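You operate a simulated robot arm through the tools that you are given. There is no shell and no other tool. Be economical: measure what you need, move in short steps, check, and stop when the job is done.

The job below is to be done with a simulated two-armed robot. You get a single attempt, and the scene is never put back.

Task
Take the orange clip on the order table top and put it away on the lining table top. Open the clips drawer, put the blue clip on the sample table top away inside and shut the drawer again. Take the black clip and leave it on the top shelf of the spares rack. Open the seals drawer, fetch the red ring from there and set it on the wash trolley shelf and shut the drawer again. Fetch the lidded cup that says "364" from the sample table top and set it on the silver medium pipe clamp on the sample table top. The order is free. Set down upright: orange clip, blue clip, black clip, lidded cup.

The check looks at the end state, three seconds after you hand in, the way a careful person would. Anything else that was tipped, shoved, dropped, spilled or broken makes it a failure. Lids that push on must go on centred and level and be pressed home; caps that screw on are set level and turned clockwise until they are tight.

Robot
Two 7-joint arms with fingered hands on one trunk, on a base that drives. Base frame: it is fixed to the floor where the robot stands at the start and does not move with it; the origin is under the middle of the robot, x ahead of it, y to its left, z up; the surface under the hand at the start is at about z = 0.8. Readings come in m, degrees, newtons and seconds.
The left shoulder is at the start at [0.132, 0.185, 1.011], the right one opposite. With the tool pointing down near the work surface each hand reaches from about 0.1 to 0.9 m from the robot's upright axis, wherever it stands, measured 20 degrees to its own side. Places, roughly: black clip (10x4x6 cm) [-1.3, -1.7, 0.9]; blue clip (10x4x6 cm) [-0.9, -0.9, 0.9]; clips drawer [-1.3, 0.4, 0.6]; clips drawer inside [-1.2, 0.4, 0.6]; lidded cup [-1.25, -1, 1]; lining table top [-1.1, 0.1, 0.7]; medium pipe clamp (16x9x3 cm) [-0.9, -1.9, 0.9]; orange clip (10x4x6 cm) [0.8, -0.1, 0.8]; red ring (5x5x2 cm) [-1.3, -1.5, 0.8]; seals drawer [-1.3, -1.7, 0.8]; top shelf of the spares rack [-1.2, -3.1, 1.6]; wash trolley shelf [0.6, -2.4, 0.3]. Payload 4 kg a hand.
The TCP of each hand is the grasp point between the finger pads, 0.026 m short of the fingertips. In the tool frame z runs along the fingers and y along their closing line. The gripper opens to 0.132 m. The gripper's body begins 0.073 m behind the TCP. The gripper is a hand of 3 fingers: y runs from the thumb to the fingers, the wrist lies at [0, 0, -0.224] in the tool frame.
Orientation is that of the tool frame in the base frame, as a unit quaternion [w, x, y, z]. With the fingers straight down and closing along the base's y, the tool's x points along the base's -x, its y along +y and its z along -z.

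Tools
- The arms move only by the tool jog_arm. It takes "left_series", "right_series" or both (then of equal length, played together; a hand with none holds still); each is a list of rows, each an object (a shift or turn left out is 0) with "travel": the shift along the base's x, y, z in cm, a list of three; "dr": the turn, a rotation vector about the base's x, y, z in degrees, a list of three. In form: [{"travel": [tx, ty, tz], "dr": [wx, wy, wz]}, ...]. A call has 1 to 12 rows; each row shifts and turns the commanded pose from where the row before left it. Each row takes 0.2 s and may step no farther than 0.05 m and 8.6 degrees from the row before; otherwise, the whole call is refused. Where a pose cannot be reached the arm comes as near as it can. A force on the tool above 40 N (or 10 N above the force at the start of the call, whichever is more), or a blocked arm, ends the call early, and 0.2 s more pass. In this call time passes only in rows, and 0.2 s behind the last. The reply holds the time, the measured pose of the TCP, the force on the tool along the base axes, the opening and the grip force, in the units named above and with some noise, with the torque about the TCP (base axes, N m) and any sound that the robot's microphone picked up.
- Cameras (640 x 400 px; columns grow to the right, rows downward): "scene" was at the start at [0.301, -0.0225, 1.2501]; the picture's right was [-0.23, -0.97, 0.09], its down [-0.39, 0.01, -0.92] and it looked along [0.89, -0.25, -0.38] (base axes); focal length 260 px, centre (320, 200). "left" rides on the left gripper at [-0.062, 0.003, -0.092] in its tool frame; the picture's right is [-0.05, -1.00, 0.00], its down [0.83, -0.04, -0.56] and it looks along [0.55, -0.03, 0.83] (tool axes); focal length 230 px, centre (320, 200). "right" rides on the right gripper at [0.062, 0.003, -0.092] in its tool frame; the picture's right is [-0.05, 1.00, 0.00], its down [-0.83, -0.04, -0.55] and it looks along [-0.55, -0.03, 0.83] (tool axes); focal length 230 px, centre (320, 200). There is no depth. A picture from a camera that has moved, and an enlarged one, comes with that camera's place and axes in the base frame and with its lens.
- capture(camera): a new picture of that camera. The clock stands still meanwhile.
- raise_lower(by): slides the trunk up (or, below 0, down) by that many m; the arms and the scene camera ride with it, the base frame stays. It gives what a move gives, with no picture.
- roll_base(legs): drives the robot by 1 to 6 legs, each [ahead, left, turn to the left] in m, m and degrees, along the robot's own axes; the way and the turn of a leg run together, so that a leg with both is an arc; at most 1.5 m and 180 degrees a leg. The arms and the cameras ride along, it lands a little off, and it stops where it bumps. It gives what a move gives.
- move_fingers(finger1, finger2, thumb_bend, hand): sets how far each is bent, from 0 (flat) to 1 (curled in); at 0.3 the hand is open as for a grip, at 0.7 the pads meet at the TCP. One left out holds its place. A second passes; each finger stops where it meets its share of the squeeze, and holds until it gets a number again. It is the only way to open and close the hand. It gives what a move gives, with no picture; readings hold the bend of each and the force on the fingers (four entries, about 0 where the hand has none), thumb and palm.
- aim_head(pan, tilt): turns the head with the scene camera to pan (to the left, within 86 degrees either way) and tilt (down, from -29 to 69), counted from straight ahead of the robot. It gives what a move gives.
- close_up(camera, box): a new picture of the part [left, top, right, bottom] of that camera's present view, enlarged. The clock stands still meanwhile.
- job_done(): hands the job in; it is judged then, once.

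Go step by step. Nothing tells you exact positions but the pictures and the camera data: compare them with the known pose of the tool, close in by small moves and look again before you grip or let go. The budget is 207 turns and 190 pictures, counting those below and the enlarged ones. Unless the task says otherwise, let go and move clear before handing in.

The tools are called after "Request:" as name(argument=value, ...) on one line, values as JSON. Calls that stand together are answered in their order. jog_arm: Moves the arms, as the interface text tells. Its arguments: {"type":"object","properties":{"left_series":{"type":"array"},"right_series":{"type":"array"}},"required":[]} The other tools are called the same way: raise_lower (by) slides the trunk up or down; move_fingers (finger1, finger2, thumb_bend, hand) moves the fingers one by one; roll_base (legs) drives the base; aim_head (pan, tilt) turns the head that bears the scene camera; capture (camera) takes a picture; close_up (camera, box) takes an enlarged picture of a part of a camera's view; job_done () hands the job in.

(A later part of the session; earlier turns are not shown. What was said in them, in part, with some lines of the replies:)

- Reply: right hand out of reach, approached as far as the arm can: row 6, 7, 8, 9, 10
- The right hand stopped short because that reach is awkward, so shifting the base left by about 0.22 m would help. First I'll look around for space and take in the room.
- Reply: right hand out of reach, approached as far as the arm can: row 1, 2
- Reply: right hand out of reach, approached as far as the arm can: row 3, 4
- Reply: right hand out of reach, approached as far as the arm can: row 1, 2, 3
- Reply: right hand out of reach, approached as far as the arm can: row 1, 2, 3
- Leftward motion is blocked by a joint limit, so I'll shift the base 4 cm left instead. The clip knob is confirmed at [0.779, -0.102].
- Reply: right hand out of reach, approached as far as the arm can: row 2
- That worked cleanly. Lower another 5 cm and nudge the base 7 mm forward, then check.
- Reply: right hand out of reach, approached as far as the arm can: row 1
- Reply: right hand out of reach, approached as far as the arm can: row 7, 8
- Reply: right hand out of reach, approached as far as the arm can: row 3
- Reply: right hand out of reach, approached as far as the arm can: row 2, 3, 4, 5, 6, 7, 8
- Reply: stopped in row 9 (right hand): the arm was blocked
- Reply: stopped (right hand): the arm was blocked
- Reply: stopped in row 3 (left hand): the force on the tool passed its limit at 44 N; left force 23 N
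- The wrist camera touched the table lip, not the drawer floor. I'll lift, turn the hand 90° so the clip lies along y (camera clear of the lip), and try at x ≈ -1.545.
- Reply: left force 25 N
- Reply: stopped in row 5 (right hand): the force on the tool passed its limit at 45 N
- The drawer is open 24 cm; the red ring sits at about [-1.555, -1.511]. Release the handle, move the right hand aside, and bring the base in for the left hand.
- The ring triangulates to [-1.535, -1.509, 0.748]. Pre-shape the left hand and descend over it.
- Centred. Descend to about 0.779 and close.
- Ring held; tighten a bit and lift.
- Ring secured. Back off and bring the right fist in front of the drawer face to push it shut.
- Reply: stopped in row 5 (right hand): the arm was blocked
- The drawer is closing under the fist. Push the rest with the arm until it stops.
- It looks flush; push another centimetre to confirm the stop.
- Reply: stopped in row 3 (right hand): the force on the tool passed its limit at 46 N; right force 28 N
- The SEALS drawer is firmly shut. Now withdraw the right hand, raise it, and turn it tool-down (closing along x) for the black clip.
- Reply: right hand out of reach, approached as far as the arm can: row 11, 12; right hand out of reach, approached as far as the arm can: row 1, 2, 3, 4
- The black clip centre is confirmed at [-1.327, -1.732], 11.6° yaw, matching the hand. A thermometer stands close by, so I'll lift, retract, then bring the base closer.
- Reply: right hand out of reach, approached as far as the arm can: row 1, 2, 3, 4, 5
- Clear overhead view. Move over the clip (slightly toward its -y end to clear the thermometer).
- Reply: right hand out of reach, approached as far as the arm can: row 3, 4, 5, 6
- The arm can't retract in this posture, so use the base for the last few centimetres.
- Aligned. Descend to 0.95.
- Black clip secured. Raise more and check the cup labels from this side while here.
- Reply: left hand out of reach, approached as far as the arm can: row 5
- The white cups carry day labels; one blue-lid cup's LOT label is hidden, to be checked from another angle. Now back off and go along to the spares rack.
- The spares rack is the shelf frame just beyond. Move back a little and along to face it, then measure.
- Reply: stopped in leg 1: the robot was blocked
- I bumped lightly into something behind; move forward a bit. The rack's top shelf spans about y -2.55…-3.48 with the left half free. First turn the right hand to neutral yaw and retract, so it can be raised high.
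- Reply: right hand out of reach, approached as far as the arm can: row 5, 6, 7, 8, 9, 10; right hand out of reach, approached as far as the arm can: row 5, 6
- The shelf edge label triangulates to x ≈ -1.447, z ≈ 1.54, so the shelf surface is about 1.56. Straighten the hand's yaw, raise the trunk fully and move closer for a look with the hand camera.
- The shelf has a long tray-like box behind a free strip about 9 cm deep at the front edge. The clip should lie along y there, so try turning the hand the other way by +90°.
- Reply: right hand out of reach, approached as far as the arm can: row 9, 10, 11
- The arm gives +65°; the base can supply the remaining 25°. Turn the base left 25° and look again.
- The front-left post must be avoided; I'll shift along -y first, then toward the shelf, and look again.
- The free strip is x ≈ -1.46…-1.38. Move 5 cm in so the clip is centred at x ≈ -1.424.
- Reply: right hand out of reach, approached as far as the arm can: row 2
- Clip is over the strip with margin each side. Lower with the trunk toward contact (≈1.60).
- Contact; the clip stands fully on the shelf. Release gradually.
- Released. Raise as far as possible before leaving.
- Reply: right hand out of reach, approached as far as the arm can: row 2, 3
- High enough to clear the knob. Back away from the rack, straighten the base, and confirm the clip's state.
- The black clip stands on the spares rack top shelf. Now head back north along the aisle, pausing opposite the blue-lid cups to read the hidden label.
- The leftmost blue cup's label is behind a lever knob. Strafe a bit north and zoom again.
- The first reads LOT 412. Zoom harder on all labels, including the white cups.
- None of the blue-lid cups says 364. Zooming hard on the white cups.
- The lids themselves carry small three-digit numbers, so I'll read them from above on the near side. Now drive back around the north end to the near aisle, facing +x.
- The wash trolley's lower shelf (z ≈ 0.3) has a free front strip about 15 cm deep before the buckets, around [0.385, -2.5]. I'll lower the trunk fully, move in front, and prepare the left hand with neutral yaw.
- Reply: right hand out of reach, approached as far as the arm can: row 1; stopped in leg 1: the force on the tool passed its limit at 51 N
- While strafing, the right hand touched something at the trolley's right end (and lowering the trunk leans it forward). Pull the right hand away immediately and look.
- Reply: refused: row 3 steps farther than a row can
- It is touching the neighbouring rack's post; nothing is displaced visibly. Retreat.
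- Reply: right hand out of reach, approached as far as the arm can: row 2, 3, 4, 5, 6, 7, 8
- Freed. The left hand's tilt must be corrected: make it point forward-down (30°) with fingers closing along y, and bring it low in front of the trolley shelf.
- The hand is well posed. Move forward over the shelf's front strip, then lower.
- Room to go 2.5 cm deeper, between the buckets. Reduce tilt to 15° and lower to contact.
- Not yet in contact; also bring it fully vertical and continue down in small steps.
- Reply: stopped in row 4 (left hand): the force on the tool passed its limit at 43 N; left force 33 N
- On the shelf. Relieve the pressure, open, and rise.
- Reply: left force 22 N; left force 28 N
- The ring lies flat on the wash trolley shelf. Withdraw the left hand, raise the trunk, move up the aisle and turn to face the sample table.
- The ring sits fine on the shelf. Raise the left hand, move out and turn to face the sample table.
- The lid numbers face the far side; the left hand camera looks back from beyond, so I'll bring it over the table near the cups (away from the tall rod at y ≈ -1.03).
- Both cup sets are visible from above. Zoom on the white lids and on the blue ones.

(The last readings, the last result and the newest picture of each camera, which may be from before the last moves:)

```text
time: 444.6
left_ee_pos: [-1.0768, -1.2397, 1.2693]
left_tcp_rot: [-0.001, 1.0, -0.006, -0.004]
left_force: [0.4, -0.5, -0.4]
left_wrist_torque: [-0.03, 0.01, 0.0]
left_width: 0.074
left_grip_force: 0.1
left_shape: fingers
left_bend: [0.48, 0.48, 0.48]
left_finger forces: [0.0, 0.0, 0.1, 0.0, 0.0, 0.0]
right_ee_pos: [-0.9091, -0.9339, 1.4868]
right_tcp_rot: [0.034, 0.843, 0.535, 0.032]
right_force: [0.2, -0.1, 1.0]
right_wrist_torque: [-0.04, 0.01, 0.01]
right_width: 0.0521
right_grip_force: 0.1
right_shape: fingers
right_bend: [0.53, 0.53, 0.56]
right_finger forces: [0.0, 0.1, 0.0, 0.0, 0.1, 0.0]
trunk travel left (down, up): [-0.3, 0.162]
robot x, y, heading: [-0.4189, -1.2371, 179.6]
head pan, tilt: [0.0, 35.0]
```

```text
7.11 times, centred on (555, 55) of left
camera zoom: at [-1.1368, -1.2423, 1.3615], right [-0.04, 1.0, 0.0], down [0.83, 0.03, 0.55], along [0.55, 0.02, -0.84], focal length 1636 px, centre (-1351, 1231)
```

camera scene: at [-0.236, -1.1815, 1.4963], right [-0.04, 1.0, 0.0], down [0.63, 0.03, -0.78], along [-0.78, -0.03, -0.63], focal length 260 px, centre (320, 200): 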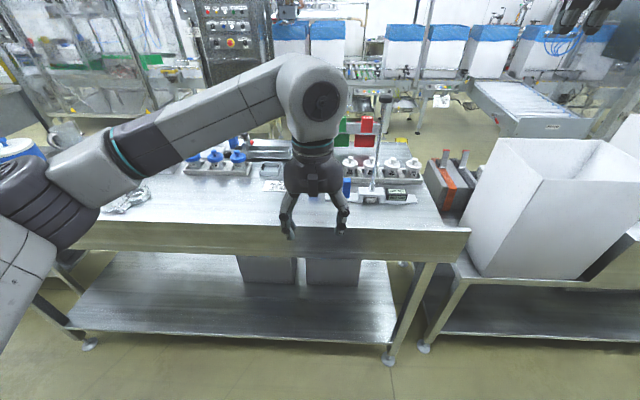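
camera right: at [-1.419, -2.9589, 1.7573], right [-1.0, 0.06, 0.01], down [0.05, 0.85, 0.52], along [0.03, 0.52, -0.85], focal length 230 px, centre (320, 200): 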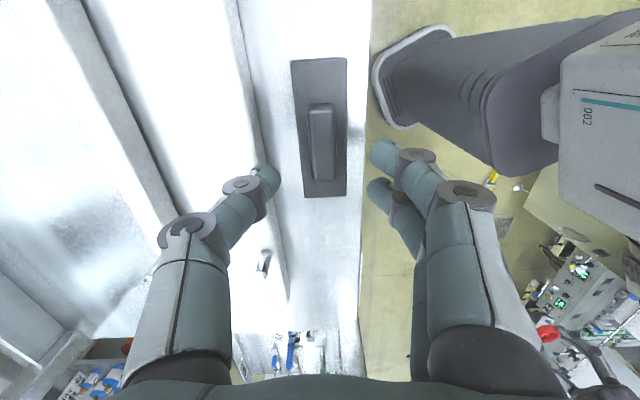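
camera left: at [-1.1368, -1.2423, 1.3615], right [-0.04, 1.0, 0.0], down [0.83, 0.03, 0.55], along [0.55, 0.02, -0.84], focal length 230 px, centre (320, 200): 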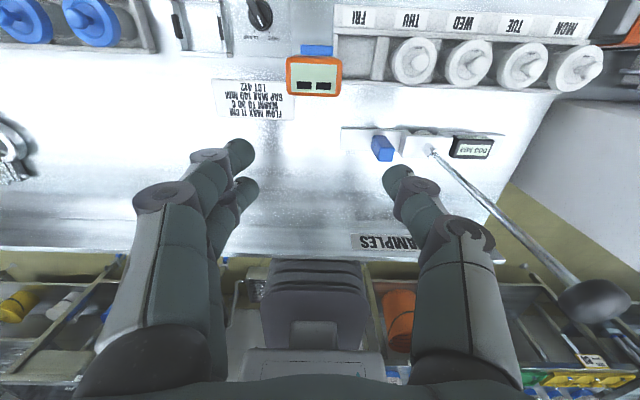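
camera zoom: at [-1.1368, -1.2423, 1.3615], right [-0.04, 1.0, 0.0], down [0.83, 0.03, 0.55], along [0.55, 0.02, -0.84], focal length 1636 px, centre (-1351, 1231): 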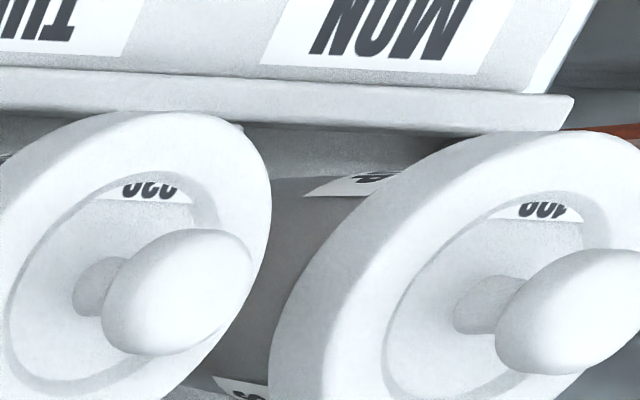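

The WED cup's lid reads 364; its lid centre is at about [-1.127, -1.016], rim top z ≈ 0.965. A tall rod stands 13 cm in front, so I'll approach with the forearm coming from the left. Turn the hand +90°, open it, and shift the base.

Request:
jog_arm(left_series=[{"dr": [0, 0, 8.2]}, {"dr": [0, 0, 8.2]}, {"dr": [0, 0, 8.2]}, {"dr": [0, 0, 8.2]}, {"dr": [0, 0, 8.2]}, {"dr": [0, 0, 8.2]}, {"dr": [0, 0, 8.2]}, {"dr": [0, 0, 8.2]}, {"dr": [0, 0, 8.2]}, {"dr": [0, 0, 8.2]}, {"dr": [0, 0, 8]}])

Request:
move_fingers(hand="left", finger1=0.4, finger2=0.4, thumb_bend=0.4)

Request:
roll_base(legs=[[0.06, -0.107, 0.3]])

Request:
capture(camera="left")

```text
time: 447.0
left_ee_pos: [-1.0755, -1.2407, 1.2713]
left_tcp_rot: [0.002, 0.709, 0.705, -0.003]
left_force: [0.1, -0.4, 0.6]
left_wrist_torque: [0.02, 0.0, -0.03]
left_width: 0.074
left_grip_force: 0.1
left_shape: fingers
left_bend: [0.48, 0.48, 0.48]
left_finger forces: [0.1, 0.0, 0.0, 0.1, 0.0, 0.0]
right_ee_pos: [-0.908, -0.9361, 1.4881]
right_tcp_rot: [0.034, 0.844, 0.535, 0.033]
right_force: [-0.8, 0.2, 0.4]
right_wrist_torque: [-0.02, -0.04, 0.06]
right_width: 0.0524
right_grip_force: 0.0
right_shape: fingers
right_bend: [0.53, 0.53, 0.56]
right_finger forces: [0.0, 0.0, 0.1, 0.0, 0.0, 0.0]
trunk travel left (down, up): [-0.3, 0.162]
robot x, y, heading: [-0.4189, -1.2345, 179.6]
head pan, tilt: [0.0, 35.0]
```

```text
time: 448.0
left_ee_pos: [-1.0777, -1.2417, 1.2721]
left_tcp_rot: [0.001, 0.71, 0.704, -0.004]
left_force: [0.7, -0.4, 0.2]
left_wrist_torque: [-0.05, 0.02, -0.02]
left_width: 0.101
left_grip_force: 0.0
left_shape: fingers
left_bend: [0.4, 0.4, 0.4]
left_finger forces: [0.1, 0.1, 0.1, 0.1, 0.1, 0.0]
right_ee_pos: [-0.9086, -0.9358, 1.4863]
right_tcp_rot: [0.034, 0.843, 0.535, 0.032]
right_force: [0.6, 0.2, -0.2]
right_wrist_torque: [-0.02, 0.01, -0.02]
right_width: 0.0521
right_grip_force: 0.0
right_shape: fingers
right_bend: [0.53, 0.53, 0.56]
right_finger forces: [0.1, 0.0, 0.0, 0.0, 0.1, 0.1]
trunk travel left (down, up): [-0.3, 0.162]
robot x, y, heading: [-0.4193, -1.2342, 179.8]
head pan, tilt: [0.0, 35.0]
```

```text
time: 449.3
left_ee_pos: [-1.1353, -1.1377, 1.2712]
left_tcp_rot: [0.003, 0.708, 0.707, -0.002]
left_force: [-0.3, 0.2, -0.2]
left_wrist_torque: [-0.07, -0.03, -0.03]
left_width: 0.101
left_grip_force: 0.0
left_shape: fingers
left_bend: [0.4, 0.4, 0.4]
left_finger forces: [0.0, 0.0, 0.0, 0.0, 0.0, 0.1]
right_ee_pos: [-0.9675, -0.8295, 1.4864]
right_tcp_rot: [0.034, 0.842, 0.538, 0.033]
right_force: [-0.6, 0.1, -1.1]
right_wrist_torque: [-0.04, 0.01, -0.01]
right_width: 0.052
right_grip_force: 0.1
right_shape: fingers
right_bend: [0.53, 0.53, 0.56]
right_finger forces: [0.0, 0.0, 0.1, 0.0, 0.0, 0.0]
trunk travel left (down, up): [-0.3, 0.162]
robot x, y, heading: [-0.4785, -1.125, -180.2]
head pan, tilt: [0.0, 35.0]
```

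```text
28 pictures are left
camera left: at [-1.1317, -1.1975, 1.3627], right [-1.0, -0.05, 0.0], down [-0.04, 0.83, 0.55], along [-0.03, 0.55, -0.84], focal length 230 px, centre (320, 200)
```

left: 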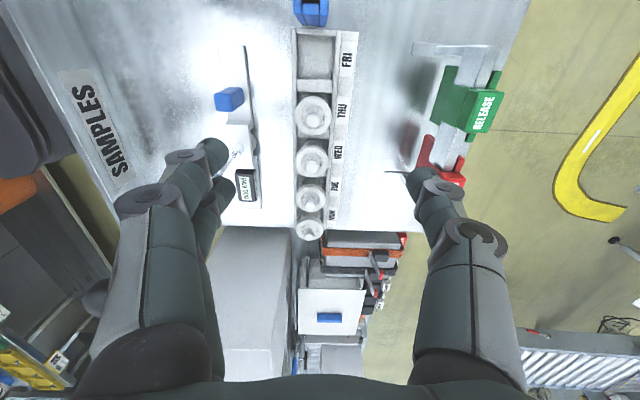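

Move over the WED cup and descend partway.

Request:
jog_arm(left_series=[{"travel": [0.3, 4, 0]}, {"travel": [0.3, 4, 0]}, {"travel": [0.1, 3.6, 0]}, {"travel": [0, 0, -4]}, {"travel": [0, 0, -4]}, {"travel": [0, 0, -4]}, {"travel": [0, 0, -4]}])

Request:
capture(camera="left")

Request:
capture(camera="scene")

```text
time: 450.9
left_ee_pos: [-1.1302, -1.0333, 1.1215]
left_tcp_rot: [0.002, 0.708, 0.706, -0.003]
left_force: [-0.4, -0.1, -0.1]
left_wrist_torque: [-0.01, -0.02, 0.01]
left_width: 0.1013
left_grip_force: 0.0
left_shape: fingers
left_bend: [0.4, 0.4, 0.4]
left_finger forces: [0.0, 0.0, 0.0, 0.0, 0.1, 0.0]
left hand out of reach, approached as far as the arm can: row 1, 2, 3, 4, 5, 6
right_ee_pos: [-0.9686, -0.8313, 1.4869]
right_tcp_rot: [0.033, 0.842, 0.538, 0.033]
right_force: [0.5, -1.0, -0.3]
right_wrist_torque: [0.02, 0.01, 0.02]
right_width: 0.0523
right_grip_force: 0.1
right_shape: fingers
right_bend: [0.53, 0.53, 0.56]
right_finger forces: [0.2, 0.0, 0.0, 0.0, 0.1, 0.0]
trunk travel left (down, up): [-0.3, 0.162]
robot x, y, heading: [-0.4804, -1.1233, -179.9]
head pan, tilt: [0.0, 35.0]
```

```text
27 pictures are left
camera left: at [-1.1261, -1.0932, 1.213], right [-1.0, -0.05, 0.0], down [-0.04, 0.83, 0.55], along [-0.03, 0.55, -0.84], focal length 230 px, centre (320, 200)
```

left: 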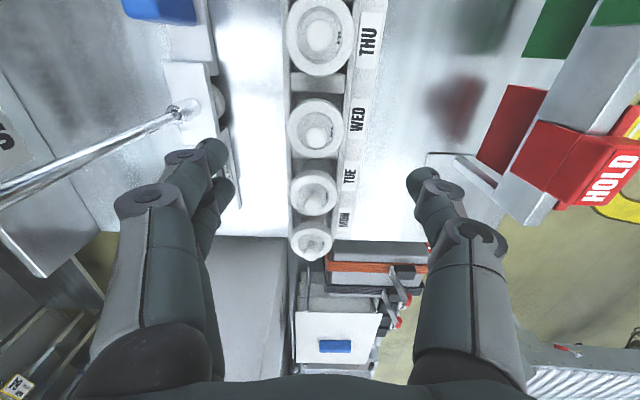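

```text
26 pictures are left
camera scene: at [-0.5947, -1.1269, 1.4962], right [0.0, 1.0, 0.0], down [0.63, 0.0, -0.78], along [-0.78, 0.0, -0.63], focal length 260 px, centre (320, 200)
```

scene: 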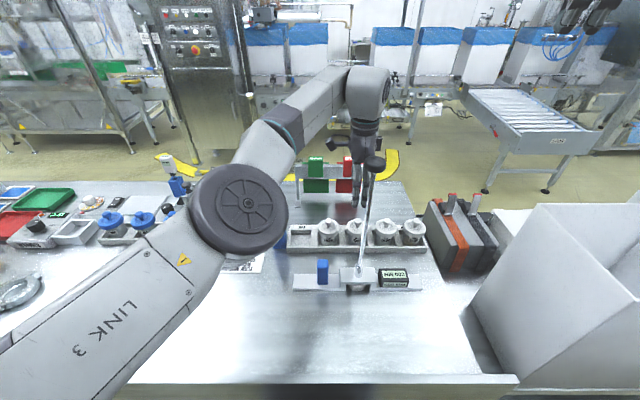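

The forearm clears the rod. Cup centre now reads [-1.126, -1.019]. Correct and descend further.

Request:
jog_arm(left_series=[{"travel": [0.4, 1.4, -1]}, {"travel": [0, 0, -3]}, {"travel": [0, 0, -3]}, {"travel": [0, 0, -2]}])

Request:
capture(camera="left")

```text
time: 451.9
left_ee_pos: [-1.1214, -1.0186, 1.0316]
left_tcp_rot: [0.002, 0.708, 0.706, -0.004]
left_force: [0.6, 0.1, 0.6]
left_wrist_torque: [-0.02, 0.01, 0.04]
left_width: 0.1011
left_grip_force: 0.0
left_shape: fingers
left_bend: [0.4, 0.4, 0.4]
left_finger forces: [0.1, 0.1, 0.0, 0.0, 0.1, 0.1]
right_ee_pos: [-0.9673, -0.8318, 1.487]
right_tcp_rot: [0.034, 0.842, 0.538, 0.032]
right_force: [0.2, 0.4, 0.0]
right_wrist_torque: [0.0, 0.0, 0.0]
right_width: 0.0521
right_grip_force: 0.1
right_shape: fingers
right_bend: [0.53, 0.53, 0.56]
right_finger forces: [0.1, 0.1, 0.0, 0.0, 0.1, 0.1]
trunk travel left (down, up): [-0.3, 0.162]
robot x, y, heading: [-0.479, -1.1277, -180.3]
head pan, tilt: [0.0, 35.0]
```

```text
25 pictures are left
camera left: at [-1.1179, -1.0797, 1.1227], right [-1.0, -0.05, 0.0], down [-0.04, 0.83, 0.55], along [-0.03, 0.55, -0.84], focal length 230 px, centre (320, 200)
```

left: 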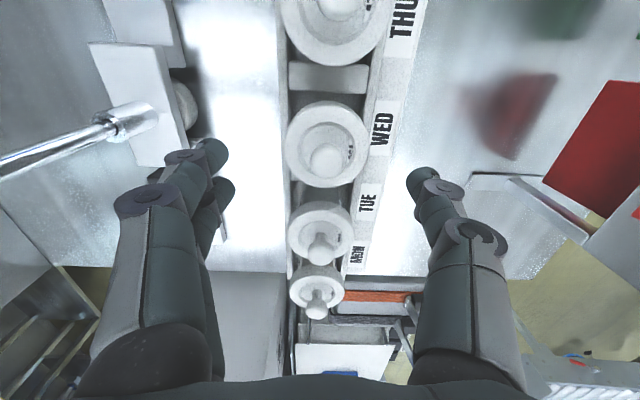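

Request:
jog_arm(left_series=[{"travel": [-0.5, -0.4, -2]}, {"travel": [0, 0, -2]}, {"travel": [0, 0, -1.5]}])

Request:
capture(camera="left")

```text
time: 452.7
left_ee_pos: [-1.1278, -1.03, 0.9772]
left_tcp_rot: [0.001, 0.708, 0.706, -0.003]
left_force: [0.3, -0.8, -0.7]
left_wrist_torque: [0.02, 0.0, 0.01]
left_width: 0.1014
left_grip_force: 0.0
left_shape: fingers
left_bend: [0.4, 0.4, 0.4]
left_finger forces: [0.0, 0.1, 0.0, 0.1, 0.0, 0.0]
left hand out of reach, approached as far as the arm can: row 2
right_ee_pos: [-0.9669, -0.8317, 1.488]
right_tcp_rot: [0.033, 0.841, 0.538, 0.033]
right_force: [0.4, -1.0, -0.1]
right_wrist_torque: [0.02, -0.01, 0.01]
right_width: 0.052
right_grip_force: 0.0
right_shape: fingers
right_bend: [0.53, 0.53, 0.56]
right_finger forces: [0.1, 0.0, 0.0, 0.1, 0.1, 0.0]
trunk travel left (down, up): [-0.3, 0.162]
robot x, y, heading: [-0.4761, -1.1246, -180.2]
head pan, tilt: [0.0, 35.0]
```

```text
24 pictures are left
camera left: at [-1.1244, -1.091, 1.0685], right [-1.0, -0.05, 0.0], down [-0.04, 0.83, 0.55], along [-0.03, 0.55, -0.83], focal length 230 px, centre (320, 200)
```

left: 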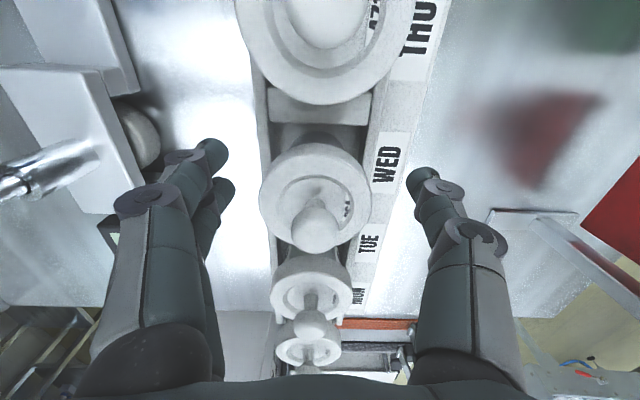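

Nearly centred; nudge +y and then close gently on the lid rim.

Request:
jog_arm(left_series=[{"travel": [0.2, 0.6, 0]}])

Request:
move_fingers(hand="left", finger1=0.53, finger2=0.53, thumb_bend=0.53)

Request:
capture(camera="left")

```text
time: 453.1
left_ee_pos: [-1.1284, -1.0307, 0.9779]
left_tcp_rot: [0.001, 0.708, 0.706, -0.003]
left_force: [-0.4, 0.3, 0.2]
left_wrist_torque: [0.03, -0.01, -0.02]
left_width: 0.1013
left_grip_force: 0.0
left_shape: fingers
left_bend: [0.4, 0.4, 0.4]
left_finger forces: [0.1, 0.0, 0.0, 0.0, 0.0, 0.0]
left hand out of reach, approached as far as the arm can: row 1
right_ee_pos: [-0.9671, -0.8318, 1.4882]
right_tcp_rot: [0.033, 0.842, 0.538, 0.033]
right_force: [0.6, 0.6, 0.8]
right_wrist_torque: [0.04, -0.01, 0.01]
right_width: 0.052
right_grip_force: 0.1
right_shape: fingers
right_bend: [0.53, 0.53, 0.56]
right_finger forces: [0.1, 0.0, 0.0, 0.0, 0.0, 0.0]
trunk travel left (down, up): [-0.3, 0.162]
robot x, y, heading: [-0.4782, -1.1294, -179.9]
head pan, tilt: [0.0, 35.0]
```

```text
time: 454.1
left_ee_pos: [-1.1289, -1.0299, 0.9769]
left_tcp_rot: [0.001, 0.708, 0.706, -0.003]
left_force: [0.6, -0.3, 0.6]
left_wrist_torque: [0.02, 0.0, -0.02]
left_width: 0.0591
left_grip_force: 0.3
left_shape: fingers
left_bend: [0.53, 0.52, 0.53]
left_finger forces: [0.0, 0.5, 0.1, 0.0, 0.4, 0.0]
right_ee_pos: [-0.9674, -0.8316, 1.4878]
right_tcp_rot: [0.034, 0.842, 0.538, 0.032]
right_force: [0.6, -0.5, 1.5]
right_wrist_torque: [0.0, -0.01, 0.01]
right_width: 0.0521
right_grip_force: 0.0
right_shape: fingers
right_bend: [0.53, 0.53, 0.56]
right_finger forces: [0.1, 0.0, 0.0, 0.1, 0.1, 0.0]
trunk travel left (down, up): [-0.3, 0.162]
robot x, y, heading: [-0.4792, -1.1291, -179.9]
head pan, tilt: [0.0, 35.0]
```

```text
23 pictures are left
camera left: at [-1.1244, -1.0906, 1.0691], right [-1.0, -0.05, 0.0], down [-0.04, 0.83, 0.55], along [-0.03, 0.55, -0.83], focal length 230 px, centre (320, 200)
```

left: 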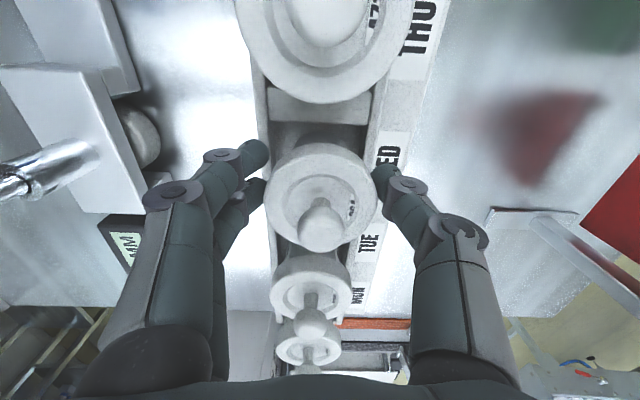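

Contact on thumb and one finger only; open slightly and nudge the base 6 mm to centre.

Request:
move_fingers(hand="left", finger1=0.47, finger2=0.47, thumb_bend=0.47)

Request:
roll_base(legs=[[0, -0.008, 0]])

Request:
move_fingers(hand="left", finger1=0.56, finger2=0.56, thumb_bend=0.56)

Request:
capture(camera="left")

```text
time: 455.1
left_ee_pos: [-1.128, -1.0308, 0.9778]
left_tcp_rot: [0.0, 0.708, 0.707, -0.003]
left_force: [0.5, -0.4, -0.4]
left_wrist_torque: [0.02, 0.03, -0.03]
left_width: 0.0771
left_grip_force: 0.1
left_shape: fingers
left_bend: [0.47, 0.47, 0.47]
left_finger forces: [0.0, 0.1, 0.1, 0.0, 0.0, 0.0]
right_ee_pos: [-0.9666, -0.8309, 1.4876]
right_tcp_rot: [0.034, 0.842, 0.538, 0.033]
right_force: [-0.2, -0.4, -0.1]
right_wrist_torque: [0.01, 0.0, 0.03]
right_width: 0.0522
right_grip_force: 0.1
right_shape: fingers
right_bend: [0.53, 0.53, 0.56]
right_finger forces: [0.0, 0.0, 0.0, 0.0, 0.0, 0.0]
trunk travel left (down, up): [-0.3, 0.162]
robot x, y, heading: [-0.4771, -1.1257, -180.1]
head pan, tilt: [0.0, 35.0]
```

```text
time: 455.8
left_ee_pos: [-1.1284, -1.023, 0.9773]
left_tcp_rot: [0.0, 0.708, 0.706, -0.003]
left_force: [1.1, -0.5, 0.2]
left_wrist_torque: [0.02, 0.01, 0.03]
left_width: 0.0773
left_grip_force: 0.1
left_shape: fingers
left_bend: [0.47, 0.47, 0.47]
left_finger forces: [0.0, 0.0, 0.1, 0.0, 0.1, 0.1]
right_ee_pos: [-0.9676, -0.8257, 1.4887]
right_tcp_rot: [0.033, 0.842, 0.537, 0.033]
right_force: [-0.5, -0.1, 0.6]
right_wrist_torque: [0.04, -0.02, 0.01]
right_width: 0.0523
right_grip_force: 0.0
right_shape: fingers
right_bend: [0.53, 0.53, 0.56]
right_finger forces: [0.0, 0.0, 0.0, 0.0, 0.1, 0.0]
trunk travel left (down, up): [-0.3, 0.162]
robot x, y, heading: [-0.4761, -1.1181, 180.0]
head pan, tilt: [0.0, 35.0]
```

```text
time: 456.8
left_ee_pos: [-1.1275, -1.0219, 0.9782]
left_tcp_rot: [0.0, 0.709, 0.706, -0.003]
left_force: [-0.3, -0.6, 0.0]
left_wrist_torque: [0.0, -0.04, 0.02]
left_width: 0.0562
left_grip_force: 3.5
left_shape: fingers
left_bend: [0.54, 0.53, 0.54]
left_finger forces: [1.5, 2.1, 0.1, 0.1, 3.4, 0.0]
right_ee_pos: [-0.9674, -0.8229, 1.4883]
right_tcp_rot: [0.034, 0.842, 0.537, 0.032]
right_force: [0.3, 0.5, 0.6]
right_wrist_torque: [-0.02, -0.03, -0.01]
right_width: 0.0522
right_grip_force: 0.0
right_shape: fingers
right_bend: [0.53, 0.53, 0.56]
right_finger forces: [0.0, 0.0, 0.0, 0.1, 0.1, 0.0]
trunk travel left (down, up): [-0.3, 0.162]
robot x, y, heading: [-0.4791, -1.1183, 180.1]
head pan, tilt: [0.0, 35.0]
```

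```text
22 pictures are left
camera left: at [-1.1245, -1.0822, 1.069], right [-1.0, -0.05, 0.0], down [-0.04, 0.83, 0.55], along [-0.03, 0.55, -0.83], focal length 230 px, centre (320, 200)
```

left: 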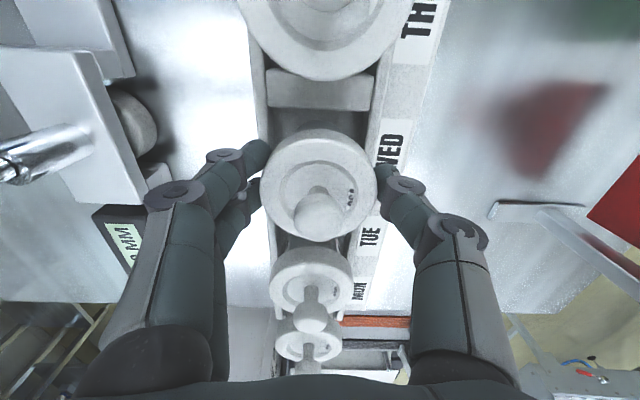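

Balanced grip on the rim. Tighten and lift 3 cm, then check that cup and lid come together.

Request:
move_fingers(hand="left", finger1=0.6, finger2=0.6, thumb_bend=0.6)

Request:
jog_arm(left_series=[{"travel": [0, 0, 1]}, {"travel": [0, 0, 1]}, {"travel": [0, 0, 1.5]}])

Request:
close_up(camera="scene", box=[290, 190, 450, 290])

```text
time: 457.8
left_ee_pos: [-1.1278, -1.022, 0.9787]
left_tcp_rot: [0.0, 0.708, 0.706, -0.003]
left_force: [0.0, 0.1, 0.8]
left_wrist_torque: [0.01, 0.02, 0.0]
left_width: 0.0546
left_grip_force: 8.1
left_shape: fingers
left_bend: [0.55, 0.54, 0.56]
left_finger forces: [3.7, 4.4, 0.0, 0.0, 8.2, 0.0]
right_ee_pos: [-0.9658, -0.8226, 1.4872]
right_tcp_rot: [0.033, 0.842, 0.537, 0.033]
right_force: [0.8, -0.1, -0.2]
right_wrist_torque: [-0.03, -0.02, 0.01]
right_width: 0.0521
right_grip_force: 0.0
right_shape: fingers
right_bend: [0.53, 0.53, 0.56]
right_finger forces: [0.1, 0.0, 0.1, 0.1, 0.0, 0.0]
trunk travel left (down, up): [-0.3, 0.162]
robot x, y, heading: [-0.4758, -1.1178, 180.0]
head pan, tilt: [0.0, 35.0]
```

```text
time: 458.6
left_ee_pos: [-1.1275, -1.0208, 1.0109]
left_tcp_rot: [0.0, 0.708, 0.706, -0.004]
left_force: [0.5, -0.8, -1.9]
left_wrist_torque: [0.01, 0.02, 0.0]
left_width: 0.0548
left_grip_force: 8.1
left_shape: fingers
left_bend: [0.55, 0.54, 0.56]
left_finger forces: [3.8, 4.5, 0.1, 0.1, 8.0, 0.0]
right_ee_pos: [-0.966, -0.8231, 1.4877]
right_tcp_rot: [0.033, 0.842, 0.537, 0.033]
right_force: [0.7, 0.9, 0.0]
right_wrist_torque: [0.03, 0.03, 0.03]
right_width: 0.0521
right_grip_force: 0.1
right_shape: fingers
right_bend: [0.53, 0.53, 0.56]
right_finger forces: [0.0, 0.0, 0.0, 0.0, 0.0, 0.1]
trunk travel left (down, up): [-0.3, 0.162]
robot x, y, heading: [-0.4786, -1.1218, 180.0]
head pan, tilt: [0.0, 35.0]
```

```text
4.00 times, centred on (370, 240) of scene
camera zoom: at [-0.5938, -1.1186, 1.4963], right [0.0, 1.0, 0.0], down [0.63, 0.0, -0.78], along [-0.78, 0.0, -0.63], focal length 1042 px, centre (120, 40)
```

zoom: 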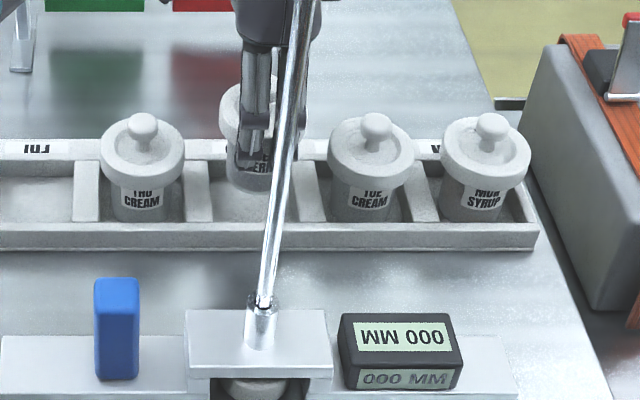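

The cup comes up with its lid. Lift higher, shift away from the rod and back off over the clear front of the table.

Request:
jog_arm(left_series=[{"travel": [0, 0, 4]}, {"travel": [0, 0, 4]}, {"travel": [0, -1, 4]}, {"travel": [0, -2, 4]}, {"travel": [0, -2, 4]}, {"travel": [0, -2, 4]}, {"travel": [0, -2, 1]}, {"travel": [0, -2, 0]}])

Request:
roll_base(legs=[[-0.24, 0, 0], [0, 0.75, 0]])

Request:
capture(camera="scene")

Request:
capture(camera="left")

```text
time: 460.4
left_ee_pos: [-1.1285, -1.1345, 1.2613]
left_tcp_rot: [-0.001, 0.709, 0.705, -0.003]
left_force: [-0.5, -0.4, -0.5]
left_wrist_torque: [0.01, -0.01, 0.03]
left_width: 0.0545
left_grip_force: 8.3
left_shape: fingers
left_bend: [0.55, 0.54, 0.56]
left_finger forces: [3.8, 4.3, 0.0, 0.0, 8.1, 0.0]
right_ee_pos: [-0.9678, -0.824, 1.4879]
right_tcp_rot: [0.034, 0.842, 0.537, 0.033]
right_force: [-0.4, 0.0, 0.2]
right_wrist_torque: [0.02, 0.03, 0.0]
right_width: 0.0521
right_grip_force: 0.1
right_shape: fingers
right_bend: [0.53, 0.53, 0.56]
right_finger forces: [0.0, 0.1, 0.0, 0.0, 0.1, 0.0]
trunk travel left (down, up): [-0.3, 0.162]
robot x, y, heading: [-0.4789, -1.1204, 180.1]
head pan, tilt: [0.0, 35.0]
```

```text
time: 465.9
left_ee_pos: [-0.8911, -1.8988, 1.2625]
left_tcp_rot: [0.001, 0.709, 0.705, -0.003]
left_force: [0.0, 0.0, -1.3]
left_wrist_torque: [0.0, -0.02, 0.01]
left_width: 0.0544
left_grip_force: 7.8
left_shape: fingers
left_bend: [0.55, 0.54, 0.56]
left_finger forces: [3.6, 4.2, 0.1, 0.0, 8.1, 0.0]
right_ee_pos: [-0.7288, -1.5897, 1.4874]
right_tcp_rot: [0.034, 0.843, 0.536, 0.032]
right_force: [-0.3, -0.4, 0.2]
right_wrist_torque: [-0.02, -0.02, 0.01]
right_width: 0.0525
right_grip_force: 0.1
right_shape: fingers
right_bend: [0.53, 0.53, 0.56]
right_finger forces: [0.0, 0.0, 0.0, 0.0, 0.0, 0.1]
trunk travel left (down, up): [-0.3, 0.162]
robot x, y, heading: [-0.2398, -1.8932, 179.9]
head pan, tilt: [0.0, 35.0]
```

```text
20 pictures are left
camera scene: at [-0.3573, -1.8862, 1.4963], right [0.0, 1.0, 0.0], down [0.63, 0.0, -0.78], along [-0.78, 0.0, -0.63], focal length 260 px, centre (320, 200)
```

scene: 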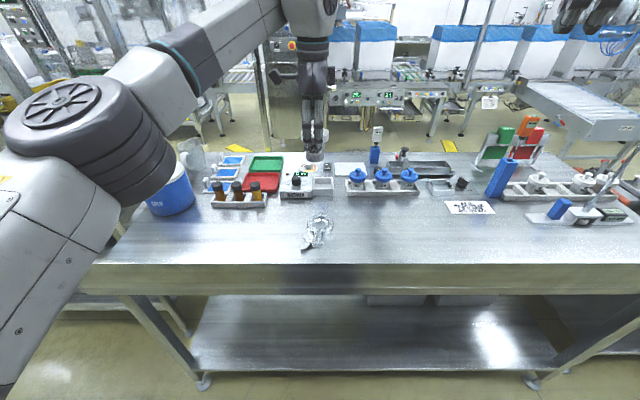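

```text
19 pictures are left
camera left: at [-0.8879, -1.96, 1.354], right [-1.0, -0.05, 0.0], down [-0.04, 0.83, 0.55], along [-0.03, 0.55, -0.83], focal length 230 px, centre (320, 200)
```

left: 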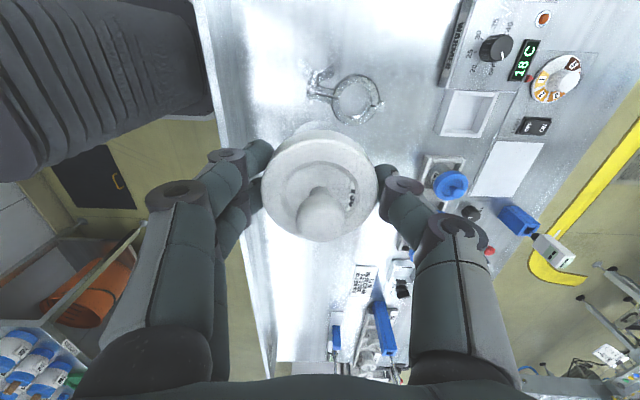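

The clamp ring is just behind. Zoom in to see its shape.

Request:
close_up(camera="scene", box=[280, 200, 360, 260])

Request:
close_up(camera="left", box=[290, 55, 410, 135])

```text
6.67 times, centred on (320, 230) of scene
camera zoom: at [-0.3573, -1.8862, 1.4963], right [0.0, 1.0, 0.0], down [0.63, 0.0, -0.78], along [-0.78, 0.0, -0.63], focal length 1736 px, centre (320, 0)
```

zoom: 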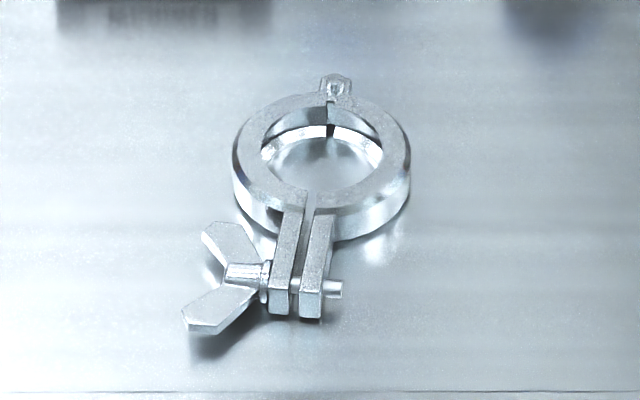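

```text
5.00 times, centred on (350, 95) of left
camera zoom: at [-0.8879, -1.96, 1.354], right [-1.0, -0.05, 0.0], down [-0.04, 0.83, 0.55], along [-0.03, 0.55, -0.83], focal length 1150 px, centre (170, 725)
```

zoom: 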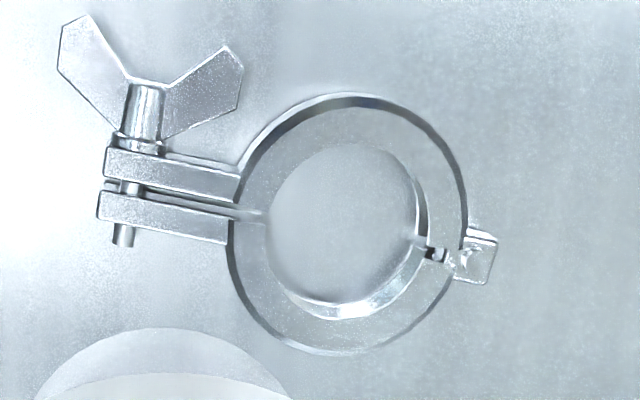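

The ring is about 8 cm across with a hole a little larger than the cup base, so I'll set the cup over the ring's lug side (solid support), centre at about [-0.918, -1.891]. Move and descend partway.

Request:
jog_arm(left_series=[{"travel": [-1.4, 0.3, -3]}, {"travel": [-1.3, 0.2, -4]}, {"travel": [0, 0, -4]}, {"travel": [0, 0, -4]}, {"travel": [0, 0, -4]}])

Request:
close_up(camera="left", box=[220, 60, 420, 260])

Request:
close_up(camera="scene", box=[260, 180, 380, 270])

```text
time: 467.1
left_ee_pos: [-0.9188, -1.8953, 1.0721]
left_tcp_rot: [0.001, 0.71, 0.704, -0.003]
left_force: [0.3, 0.4, 0.0]
left_wrist_torque: [0.0, 0.0, 0.02]
left_width: 0.0547
left_grip_force: 8.0
left_shape: fingers
left_bend: [0.55, 0.54, 0.56]
left_finger forces: [3.7, 4.3, 0.1, 0.0, 8.1, 0.0]
right_ee_pos: [-0.7319, -1.5906, 1.4864]
right_tcp_rot: [0.034, 0.842, 0.537, 0.033]
right_force: [0.1, 0.1, 0.2]
right_wrist_torque: [0.0, -0.03, -0.06]
right_width: 0.052
right_grip_force: 0.1
right_shape: fingers
right_bend: [0.53, 0.53, 0.56]
right_finger forces: [0.1, 0.1, 0.1, 0.0, 0.0, 0.0]
trunk travel left (down, up): [-0.3, 0.162]
robot x, y, heading: [-0.2435, -1.8916, 179.9]
head pan, tilt: [0.0, 35.0]
```

```text
2.00 times, centred on (320, 160) of left
camera zoom: at [-0.9153, -1.9552, 1.1639], right [-1.0, -0.05, 0.0], down [-0.04, 0.83, 0.55], along [-0.03, 0.55, -0.83], focal length 460 px, centre (320, 280)
```

zoom: 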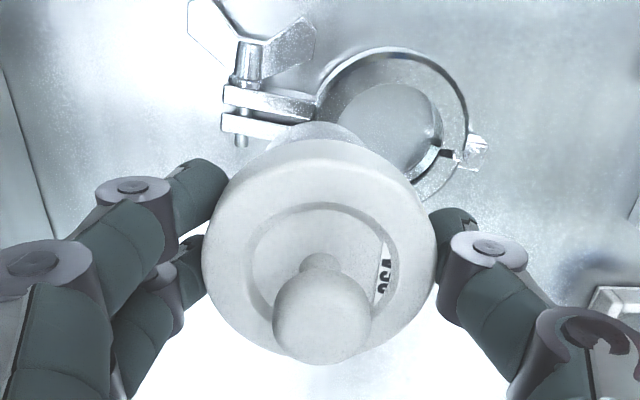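

```text
4.44 times, centred on (320, 225) of scene
camera zoom: at [-0.3584, -1.8869, 1.4961], right [0.0, 1.0, 0.0], down [0.63, 0.0, -0.78], along [-0.78, 0.0, -0.63], focal length 1157 px, centre (320, 89)
```

zoom: 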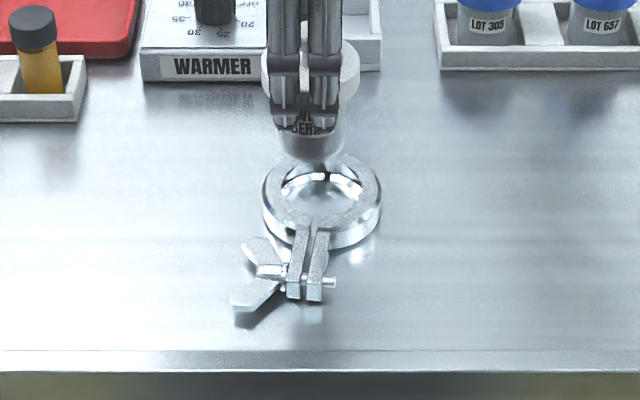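

The lid's "364" is clear. Descend toward the ring and check alignment just above it.

Request:
jog_arm(left_series=[{"travel": [0, 0.1, -3]}, {"travel": [0, 0, -2.5]}])

Request:
close_up(camera="scene", box=[270, 190, 370, 260])

Request:
close_up(camera="left", box=[220, 60, 420, 260])

```text
time: 467.7
left_ee_pos: [-0.9183, -1.8927, 1.0162]
left_tcp_rot: [0.0, 0.709, 0.705, -0.003]
left_force: [0.7, 0.1, -0.1]
left_wrist_torque: [0.01, -0.01, 0.0]
left_width: 0.0544
left_grip_force: 7.9
left_shape: fingers
left_bend: [0.55, 0.54, 0.56]
left_finger forces: [3.8, 4.3, 0.0, 0.0, 8.0, 0.1]
right_ee_pos: [-0.7313, -1.5912, 1.4884]
right_tcp_rot: [0.034, 0.843, 0.536, 0.033]
right_force: [0.0, 0.3, 0.1]
right_wrist_torque: [-0.03, -0.01, -0.01]
right_width: 0.0522
right_grip_force: 0.1
right_shape: fingers
right_bend: [0.53, 0.53, 0.56]
right_finger forces: [0.0, 0.1, 0.0, 0.0, 0.0, 0.0]
trunk travel left (down, up): [-0.3, 0.162]
robot x, y, heading: [-0.2419, -1.8882, 179.8]
head pan, tilt: [0.0, 35.0]
```

```text
5.71 times, centred on (320, 225) of scene
camera zoom: at [-0.3583, -1.8871, 1.4961], right [0.0, 1.0, 0.0], down [0.63, 0.0, -0.78], along [-0.78, 0.0, -0.63], focal length 1488 px, centre (320, 57)
```

zoom: 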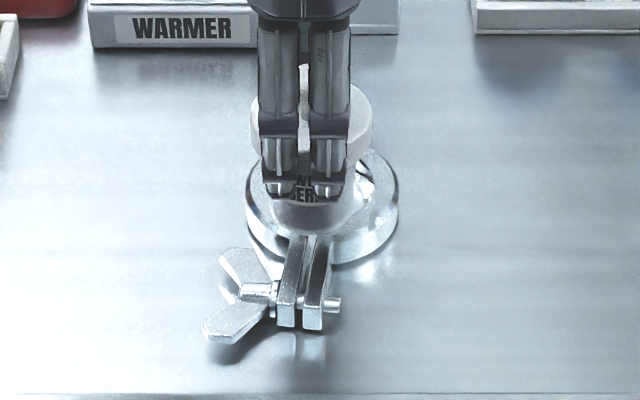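

```text
2.00 times, centred on (320, 160) of left
camera zoom: at [-0.9143, -1.9538, 1.1076], right [-1.0, -0.05, 0.0], down [-0.04, 0.83, 0.55], along [-0.03, 0.55, -0.83], focal length 460 px, centre (320, 280)
```

zoom: 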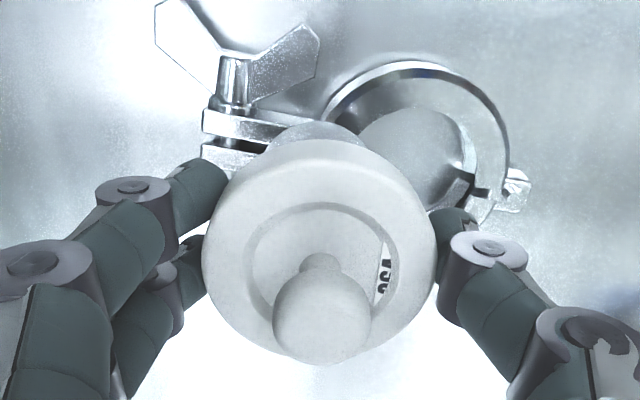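

The cup is over the ring's lug side. Lower in small steps to contact.

Request:
jog_arm(left_series=[{"travel": [0, 0, -0.8]}, {"travel": [0, 0, -0.4]}, {"travel": [0, 0, -0.3]}, {"travel": [0, 0, -0.3]}])

```text
time: 468.7
left_ee_pos: [-0.9193, -1.8945, 0.9998]
left_tcp_rot: [0.001, 0.709, 0.706, -0.003]
left_force: [-0.5, 0.3, -1.3]
left_wrist_torque: [-0.03, -0.01, -0.01]
left_width: 0.0547
left_grip_force: 8.2
left_shape: fingers
left_bend: [0.55, 0.54, 0.56]
left_finger forces: [3.7, 4.3, 0.1, 0.1, 8.0, 0.1]
right_ee_pos: [-0.7314, -1.5908, 1.4868]
right_tcp_rot: [0.034, 0.843, 0.536, 0.033]
right_force: [-0.2, 0.0, 0.2]
right_wrist_torque: [0.01, 0.0, 0.03]
right_width: 0.0522
right_grip_force: 0.2
right_shape: fingers
right_bend: [0.53, 0.53, 0.56]
right_finger forces: [0.0, 0.0, 0.0, 0.0, 0.0, 0.0]
trunk travel left (down, up): [-0.3, 0.162]
robot x, y, heading: [-0.2448, -1.8894, 179.9]
head pan, tilt: [0.0, 35.0]
```

Request:
jog_arm(left_series=[{"travel": [0, 0, -0.2]}, {"travel": [0, 0, -0.2]}, {"travel": [0, 0, -0.2]}])

Request:
close_up(camera="scene", box=[285, 205, 355, 255])

```text
time: 469.5
left_ee_pos: [-0.9167, -1.8947, 0.9938]
left_tcp_rot: [0.0, 0.709, 0.705, -0.004]
left_force: [0.4, 0.3, 5.1]
left_wrist_torque: [0.0, 0.08, 0.01]
left_width: 0.0543
left_grip_force: 7.0
left_shape: fingers
left_bend: [0.55, 0.54, 0.57]
left_finger forces: [3.4, 4.0, 0.1, 0.1, 7.7, 0.1]
right_ee_pos: [-0.7297, -1.5904, 1.4882]
right_tcp_rot: [0.033, 0.842, 0.537, 0.033]
right_force: [0.5, -0.8, -1.9]
right_wrist_torque: [0.01, 0.01, -0.03]
right_width: 0.0521
right_grip_force: 0.1
right_shape: fingers
right_bend: [0.53, 0.53, 0.56]
right_finger forces: [0.0, 0.0, 0.1, 0.0, 0.0, 0.0]
trunk travel left (down, up): [-0.3, 0.162]
robot x, y, heading: [-0.2396, -1.8856, 179.8]
head pan, tilt: [0.0, 35.0]
```

```text
8.00 times, centred on (320, 230) of scene
camera zoom: at [-0.356, -1.887, 1.4965], right [0.0, 1.0, 0.0], down [0.63, 0.0, -0.78], along [-0.78, 0.0, -0.63], focal length 2083 px, centre (320, -40)
```

zoom: 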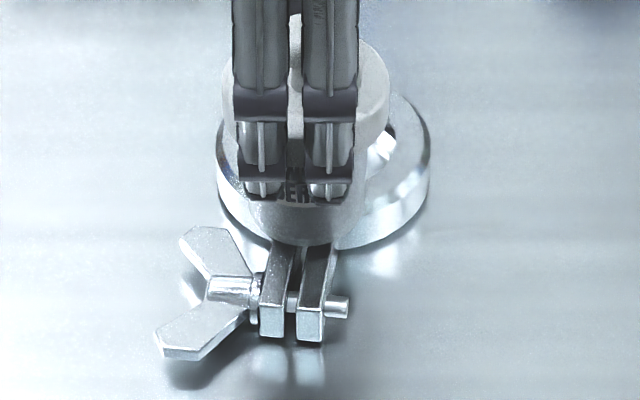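

Contact. The reaction torque suggests support mostly from the ring itself, so lift slightly and shift 5 mm inward over the ring band before setting down.

Request:
jog_arm(left_series=[{"travel": [0, 0, 0.5]}, {"travel": [-0.5, 0.1, 0]}, {"travel": [0, 0, -0.3]}, {"travel": [0, 0, -0.2]}, {"travel": [0, 0, -0.1]}])

Request:
close_up(camera="left", box=[220, 60, 420, 260])

```text
time: 470.7
left_ee_pos: [-0.923, -1.8932, 0.9932]
left_tcp_rot: [0.0, 0.709, 0.705, -0.003]
left_force: [0.9, -0.2, 4.7]
left_wrist_torque: [0.03, 0.08, -0.01]
left_width: 0.0532
left_grip_force: 7.2
left_shape: fingers
left_bend: [0.56, 0.55, 0.57]
left_finger forces: [3.2, 3.9, 0.1, 0.0, 6.7, 0.0]
right_ee_pos: [-0.729, -1.591, 1.4888]
right_tcp_rot: [0.034, 0.843, 0.536, 0.032]
right_force: [-0.2, -0.6, 0.0]
right_wrist_torque: [-0.04, -0.02, 0.0]
right_width: 0.0523
right_grip_force: 0.0
right_shape: fingers
right_bend: [0.53, 0.53, 0.56]
right_finger forces: [0.0, 0.0, 0.0, 0.0, 0.0, 0.0]
trunk travel left (down, up): [-0.3, 0.162]
robot x, y, heading: [-0.2415, -1.8861, 180.1]
head pan, tilt: [0.0, 35.0]
```

```text
2.00 times, centred on (320, 160) of left
camera zoom: at [-0.9201, -1.9531, 1.0849], right [-1.0, -0.05, 0.01], down [-0.04, 0.83, 0.55], along [-0.03, 0.55, -0.83], focal length 460 px, centre (320, 280)
```

zoom: 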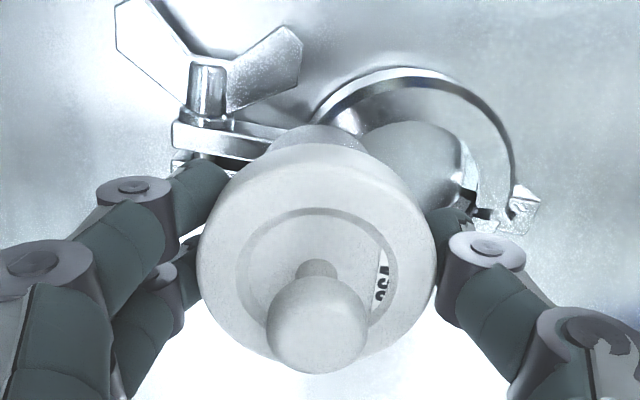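

Seated on the ring. Release gently: open a little, check, then rise.

Request:
move_fingers(hand="left", finger1=0.51, finger2=0.5, thumb_bend=0.51)

Request:
close_up(camera="scene", box=[270, 190, 370, 260])

```text
time: 471.7
left_ee_pos: [-0.9234, -1.8927, 0.9922]
left_tcp_rot: [0.002, 0.709, 0.706, -0.003]
left_force: [0.2, 0.4, 0.8]
left_wrist_torque: [-0.03, -0.02, 0.01]
left_width: 0.0639
left_grip_force: 0.1
left_shape: fingers
left_bend: [0.51, 0.5, 0.51]
left_finger forces: [0.0, 0.0, 0.0, 0.0, 0.0, 0.1]
right_ee_pos: [-0.7304, -1.5897, 1.4877]
right_tcp_rot: [0.034, 0.843, 0.536, 0.034]
right_force: [0.9, 0.5, -1.1]
right_wrist_torque: [0.01, 0.02, 0.02]
right_width: 0.0522
right_grip_force: 0.0
right_shape: fingers
right_bend: [0.53, 0.53, 0.56]
right_finger forces: [0.0, 0.1, 0.0, 0.0, 0.0, 0.0]
trunk travel left (down, up): [-0.3, 0.162]
robot x, y, heading: [-0.2402, -1.8884, 180.1]
head pan, tilt: [0.0, 35.0]
```

```text
5.71 times, centred on (320, 225) of scene
camera zoom: at [-0.3573, -1.8869, 1.4963], right [0.0, 1.0, 0.0], down [0.63, 0.0, -0.78], along [-0.78, 0.0, -0.63], focal length 1488 px, centre (320, 57)
```

zoom: 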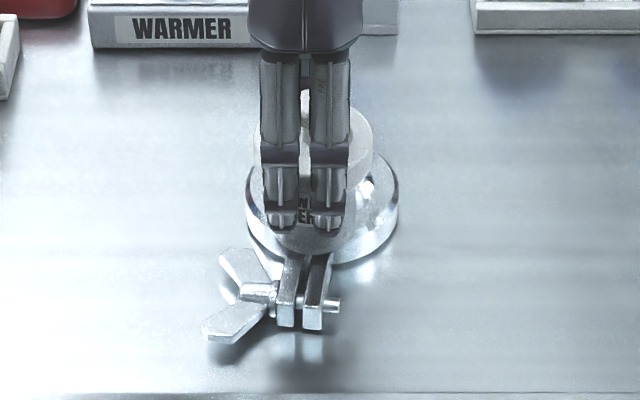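

It stands by itself. Open wider and lift straight up, then inspect.

Request:
move_fingers(hand="left", finger1=0.42, finger2=0.42, thumb_bend=0.42)

Request:
jog_arm(left_series=[{"travel": [0, 0, 2]}, {"travel": [0, 0, 3]}, {"travel": [0, 0, 4]}, {"travel": [0, 0, 4]}, {"travel": [0, 0, 4]}, {"travel": [0, 0, 4]}])

Request:
roll_base(legs=[[-0.15, 0, 0]])

Request:
capture(camera="scene")

Request:
close_up(camera="scene", box=[270, 160, 370, 230])

```text
time: 472.7
left_ee_pos: [-0.9241, -1.8928, 0.9931]
left_tcp_rot: [0.001, 0.71, 0.705, -0.004]
left_force: [0.2, 0.1, -0.9]
left_wrist_torque: [-0.02, -0.05, -0.01]
left_width: 0.0942
left_grip_force: 0.0
left_shape: fingers
left_bend: [0.42, 0.42, 0.42]
left_finger forces: [0.0, 0.1, 0.0, 0.0, 0.0, 0.0]
right_ee_pos: [-0.7286, -1.5898, 1.4878]
right_tcp_rot: [0.034, 0.843, 0.536, 0.033]
right_force: [0.1, -0.1, 0.0]
right_wrist_torque: [0.03, 0.03, 0.02]
right_width: 0.0521
right_grip_force: 0.0
right_shape: fingers
right_bend: [0.53, 0.53, 0.56]
right_finger forces: [0.1, 0.0, 0.0, 0.0, 0.0, 0.0]
trunk travel left (down, up): [-0.3, 0.162]
robot x, y, heading: [-0.2407, -1.8858, 179.9]
head pan, tilt: [0.0, 35.0]
```

```text
time: 474.1
left_ee_pos: [-0.9231, -1.8926, 1.2005]
left_tcp_rot: [0.0, 0.709, 0.705, -0.003]
left_force: [0.3, 0.8, 0.1]
left_wrist_torque: [-0.02, 0.0, -0.01]
left_width: 0.0945
left_grip_force: 0.0
left_shape: fingers
left_bend: [0.42, 0.42, 0.42]
left_finger forces: [0.0, 0.1, 0.0, 0.0, 0.0, 0.1]
right_ee_pos: [-0.7287, -1.5892, 1.488]
right_tcp_rot: [0.034, 0.843, 0.537, 0.033]
right_force: [0.4, 0.1, -0.4]
right_wrist_torque: [0.03, 0.0, -0.04]
right_width: 0.0524
right_grip_force: 0.0
right_shape: fingers
right_bend: [0.53, 0.53, 0.56]
right_finger forces: [0.0, 0.1, 0.1, 0.0, 0.0, 0.1]
trunk travel left (down, up): [-0.3, 0.162]
robot x, y, heading: [-0.2379, -1.8903, 179.7]
head pan, tilt: [0.0, 35.0]
```

```text
time: 475.5
left_ee_pos: [-0.7765, -1.8949, 1.1975]
left_tcp_rot: [0.001, 0.709, 0.706, -0.003]
left_force: [-0.2, 0.6, 0.9]
left_wrist_torque: [0.03, 0.0, 0.02]
left_width: 0.0941
left_grip_force: 0.1
left_shape: fingers
left_bend: [0.42, 0.42, 0.42]
left_finger forces: [0.0, 0.1, 0.0, 0.0, 0.0, 0.0]
right_ee_pos: [-0.5842, -1.5896, 1.4861]
right_tcp_rot: [0.036, 0.842, 0.537, 0.034]
right_force: [-0.3, 0.1, -0.1]
right_wrist_torque: [-0.02, 0.0, 0.01]
right_width: 0.0523
right_grip_force: 0.1
right_shape: fingers
right_bend: [0.53, 0.53, 0.56]
right_finger forces: [0.1, 0.0, 0.1, 0.0, 0.1, 0.0]
trunk travel left (down, up): [-0.3, 0.162]
robot x, y, heading: [-0.0929, -1.891, 179.9]
head pan, tilt: [0.0, 35.0]
```

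```text
9 pictures are left
camera scene: at [-0.2099, -1.8873, 1.4958], right [0.0, 1.0, 0.0], down [0.63, 0.0, -0.78], along [-0.78, 0.0, -0.63], focal length 260 px, centre (320, 200)
```

scene: 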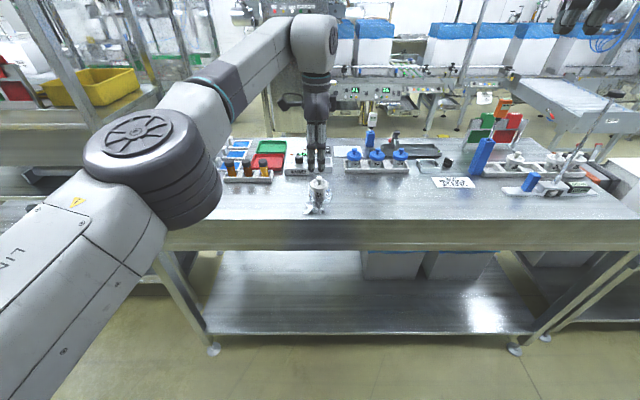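

```text
5.71 times, centred on (320, 195) of scene
camera zoom: at [-0.2099, -1.8873, 1.4958], right [0.0, 1.0, 0.0], down [0.63, 0.0, -0.78], along [-0.78, 0.0, -0.63], focal length 1488 px, centre (320, 229)
```

zoom: 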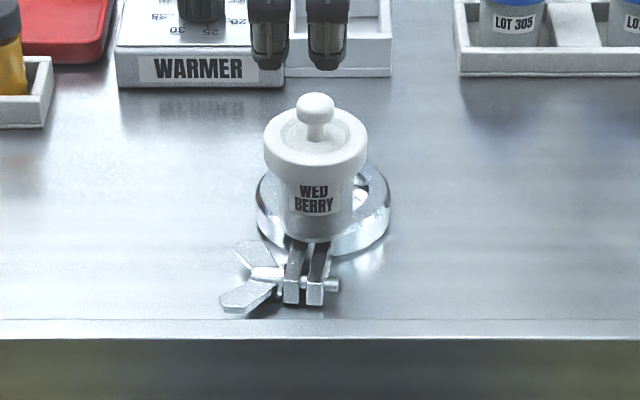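

The lidded cup 364 stands upright on the clamp, and all other tasks are done with both hands clear. Handing in.

Request:
job_done()

```text
The job is handed in.
```

All five tasks are finished and the job is handed in:
- **Orange clip:** upright on the lining table top, straddling the rail in front of the green clip.
- **Blue clip:** upright in the clips drawer, which is shut again.
- **Black clip:** upright on the top shelf of the spares rack.
- **Red ring:** flat on the wash trolley shelf, with the seals drawer shut again.
- **Lidded cup 364:** upright on the silver pipe clamp, resting on the ring and the lug side rather than dropped into the hole.

Three contacts might count against it, though I saw nothing move or tip. I stopped against the rack post beside the wash trolley at about 51 N. The base backed into something behind it near the sample table. The thumb pressed at about 8 N while I was releasing the orange clip.
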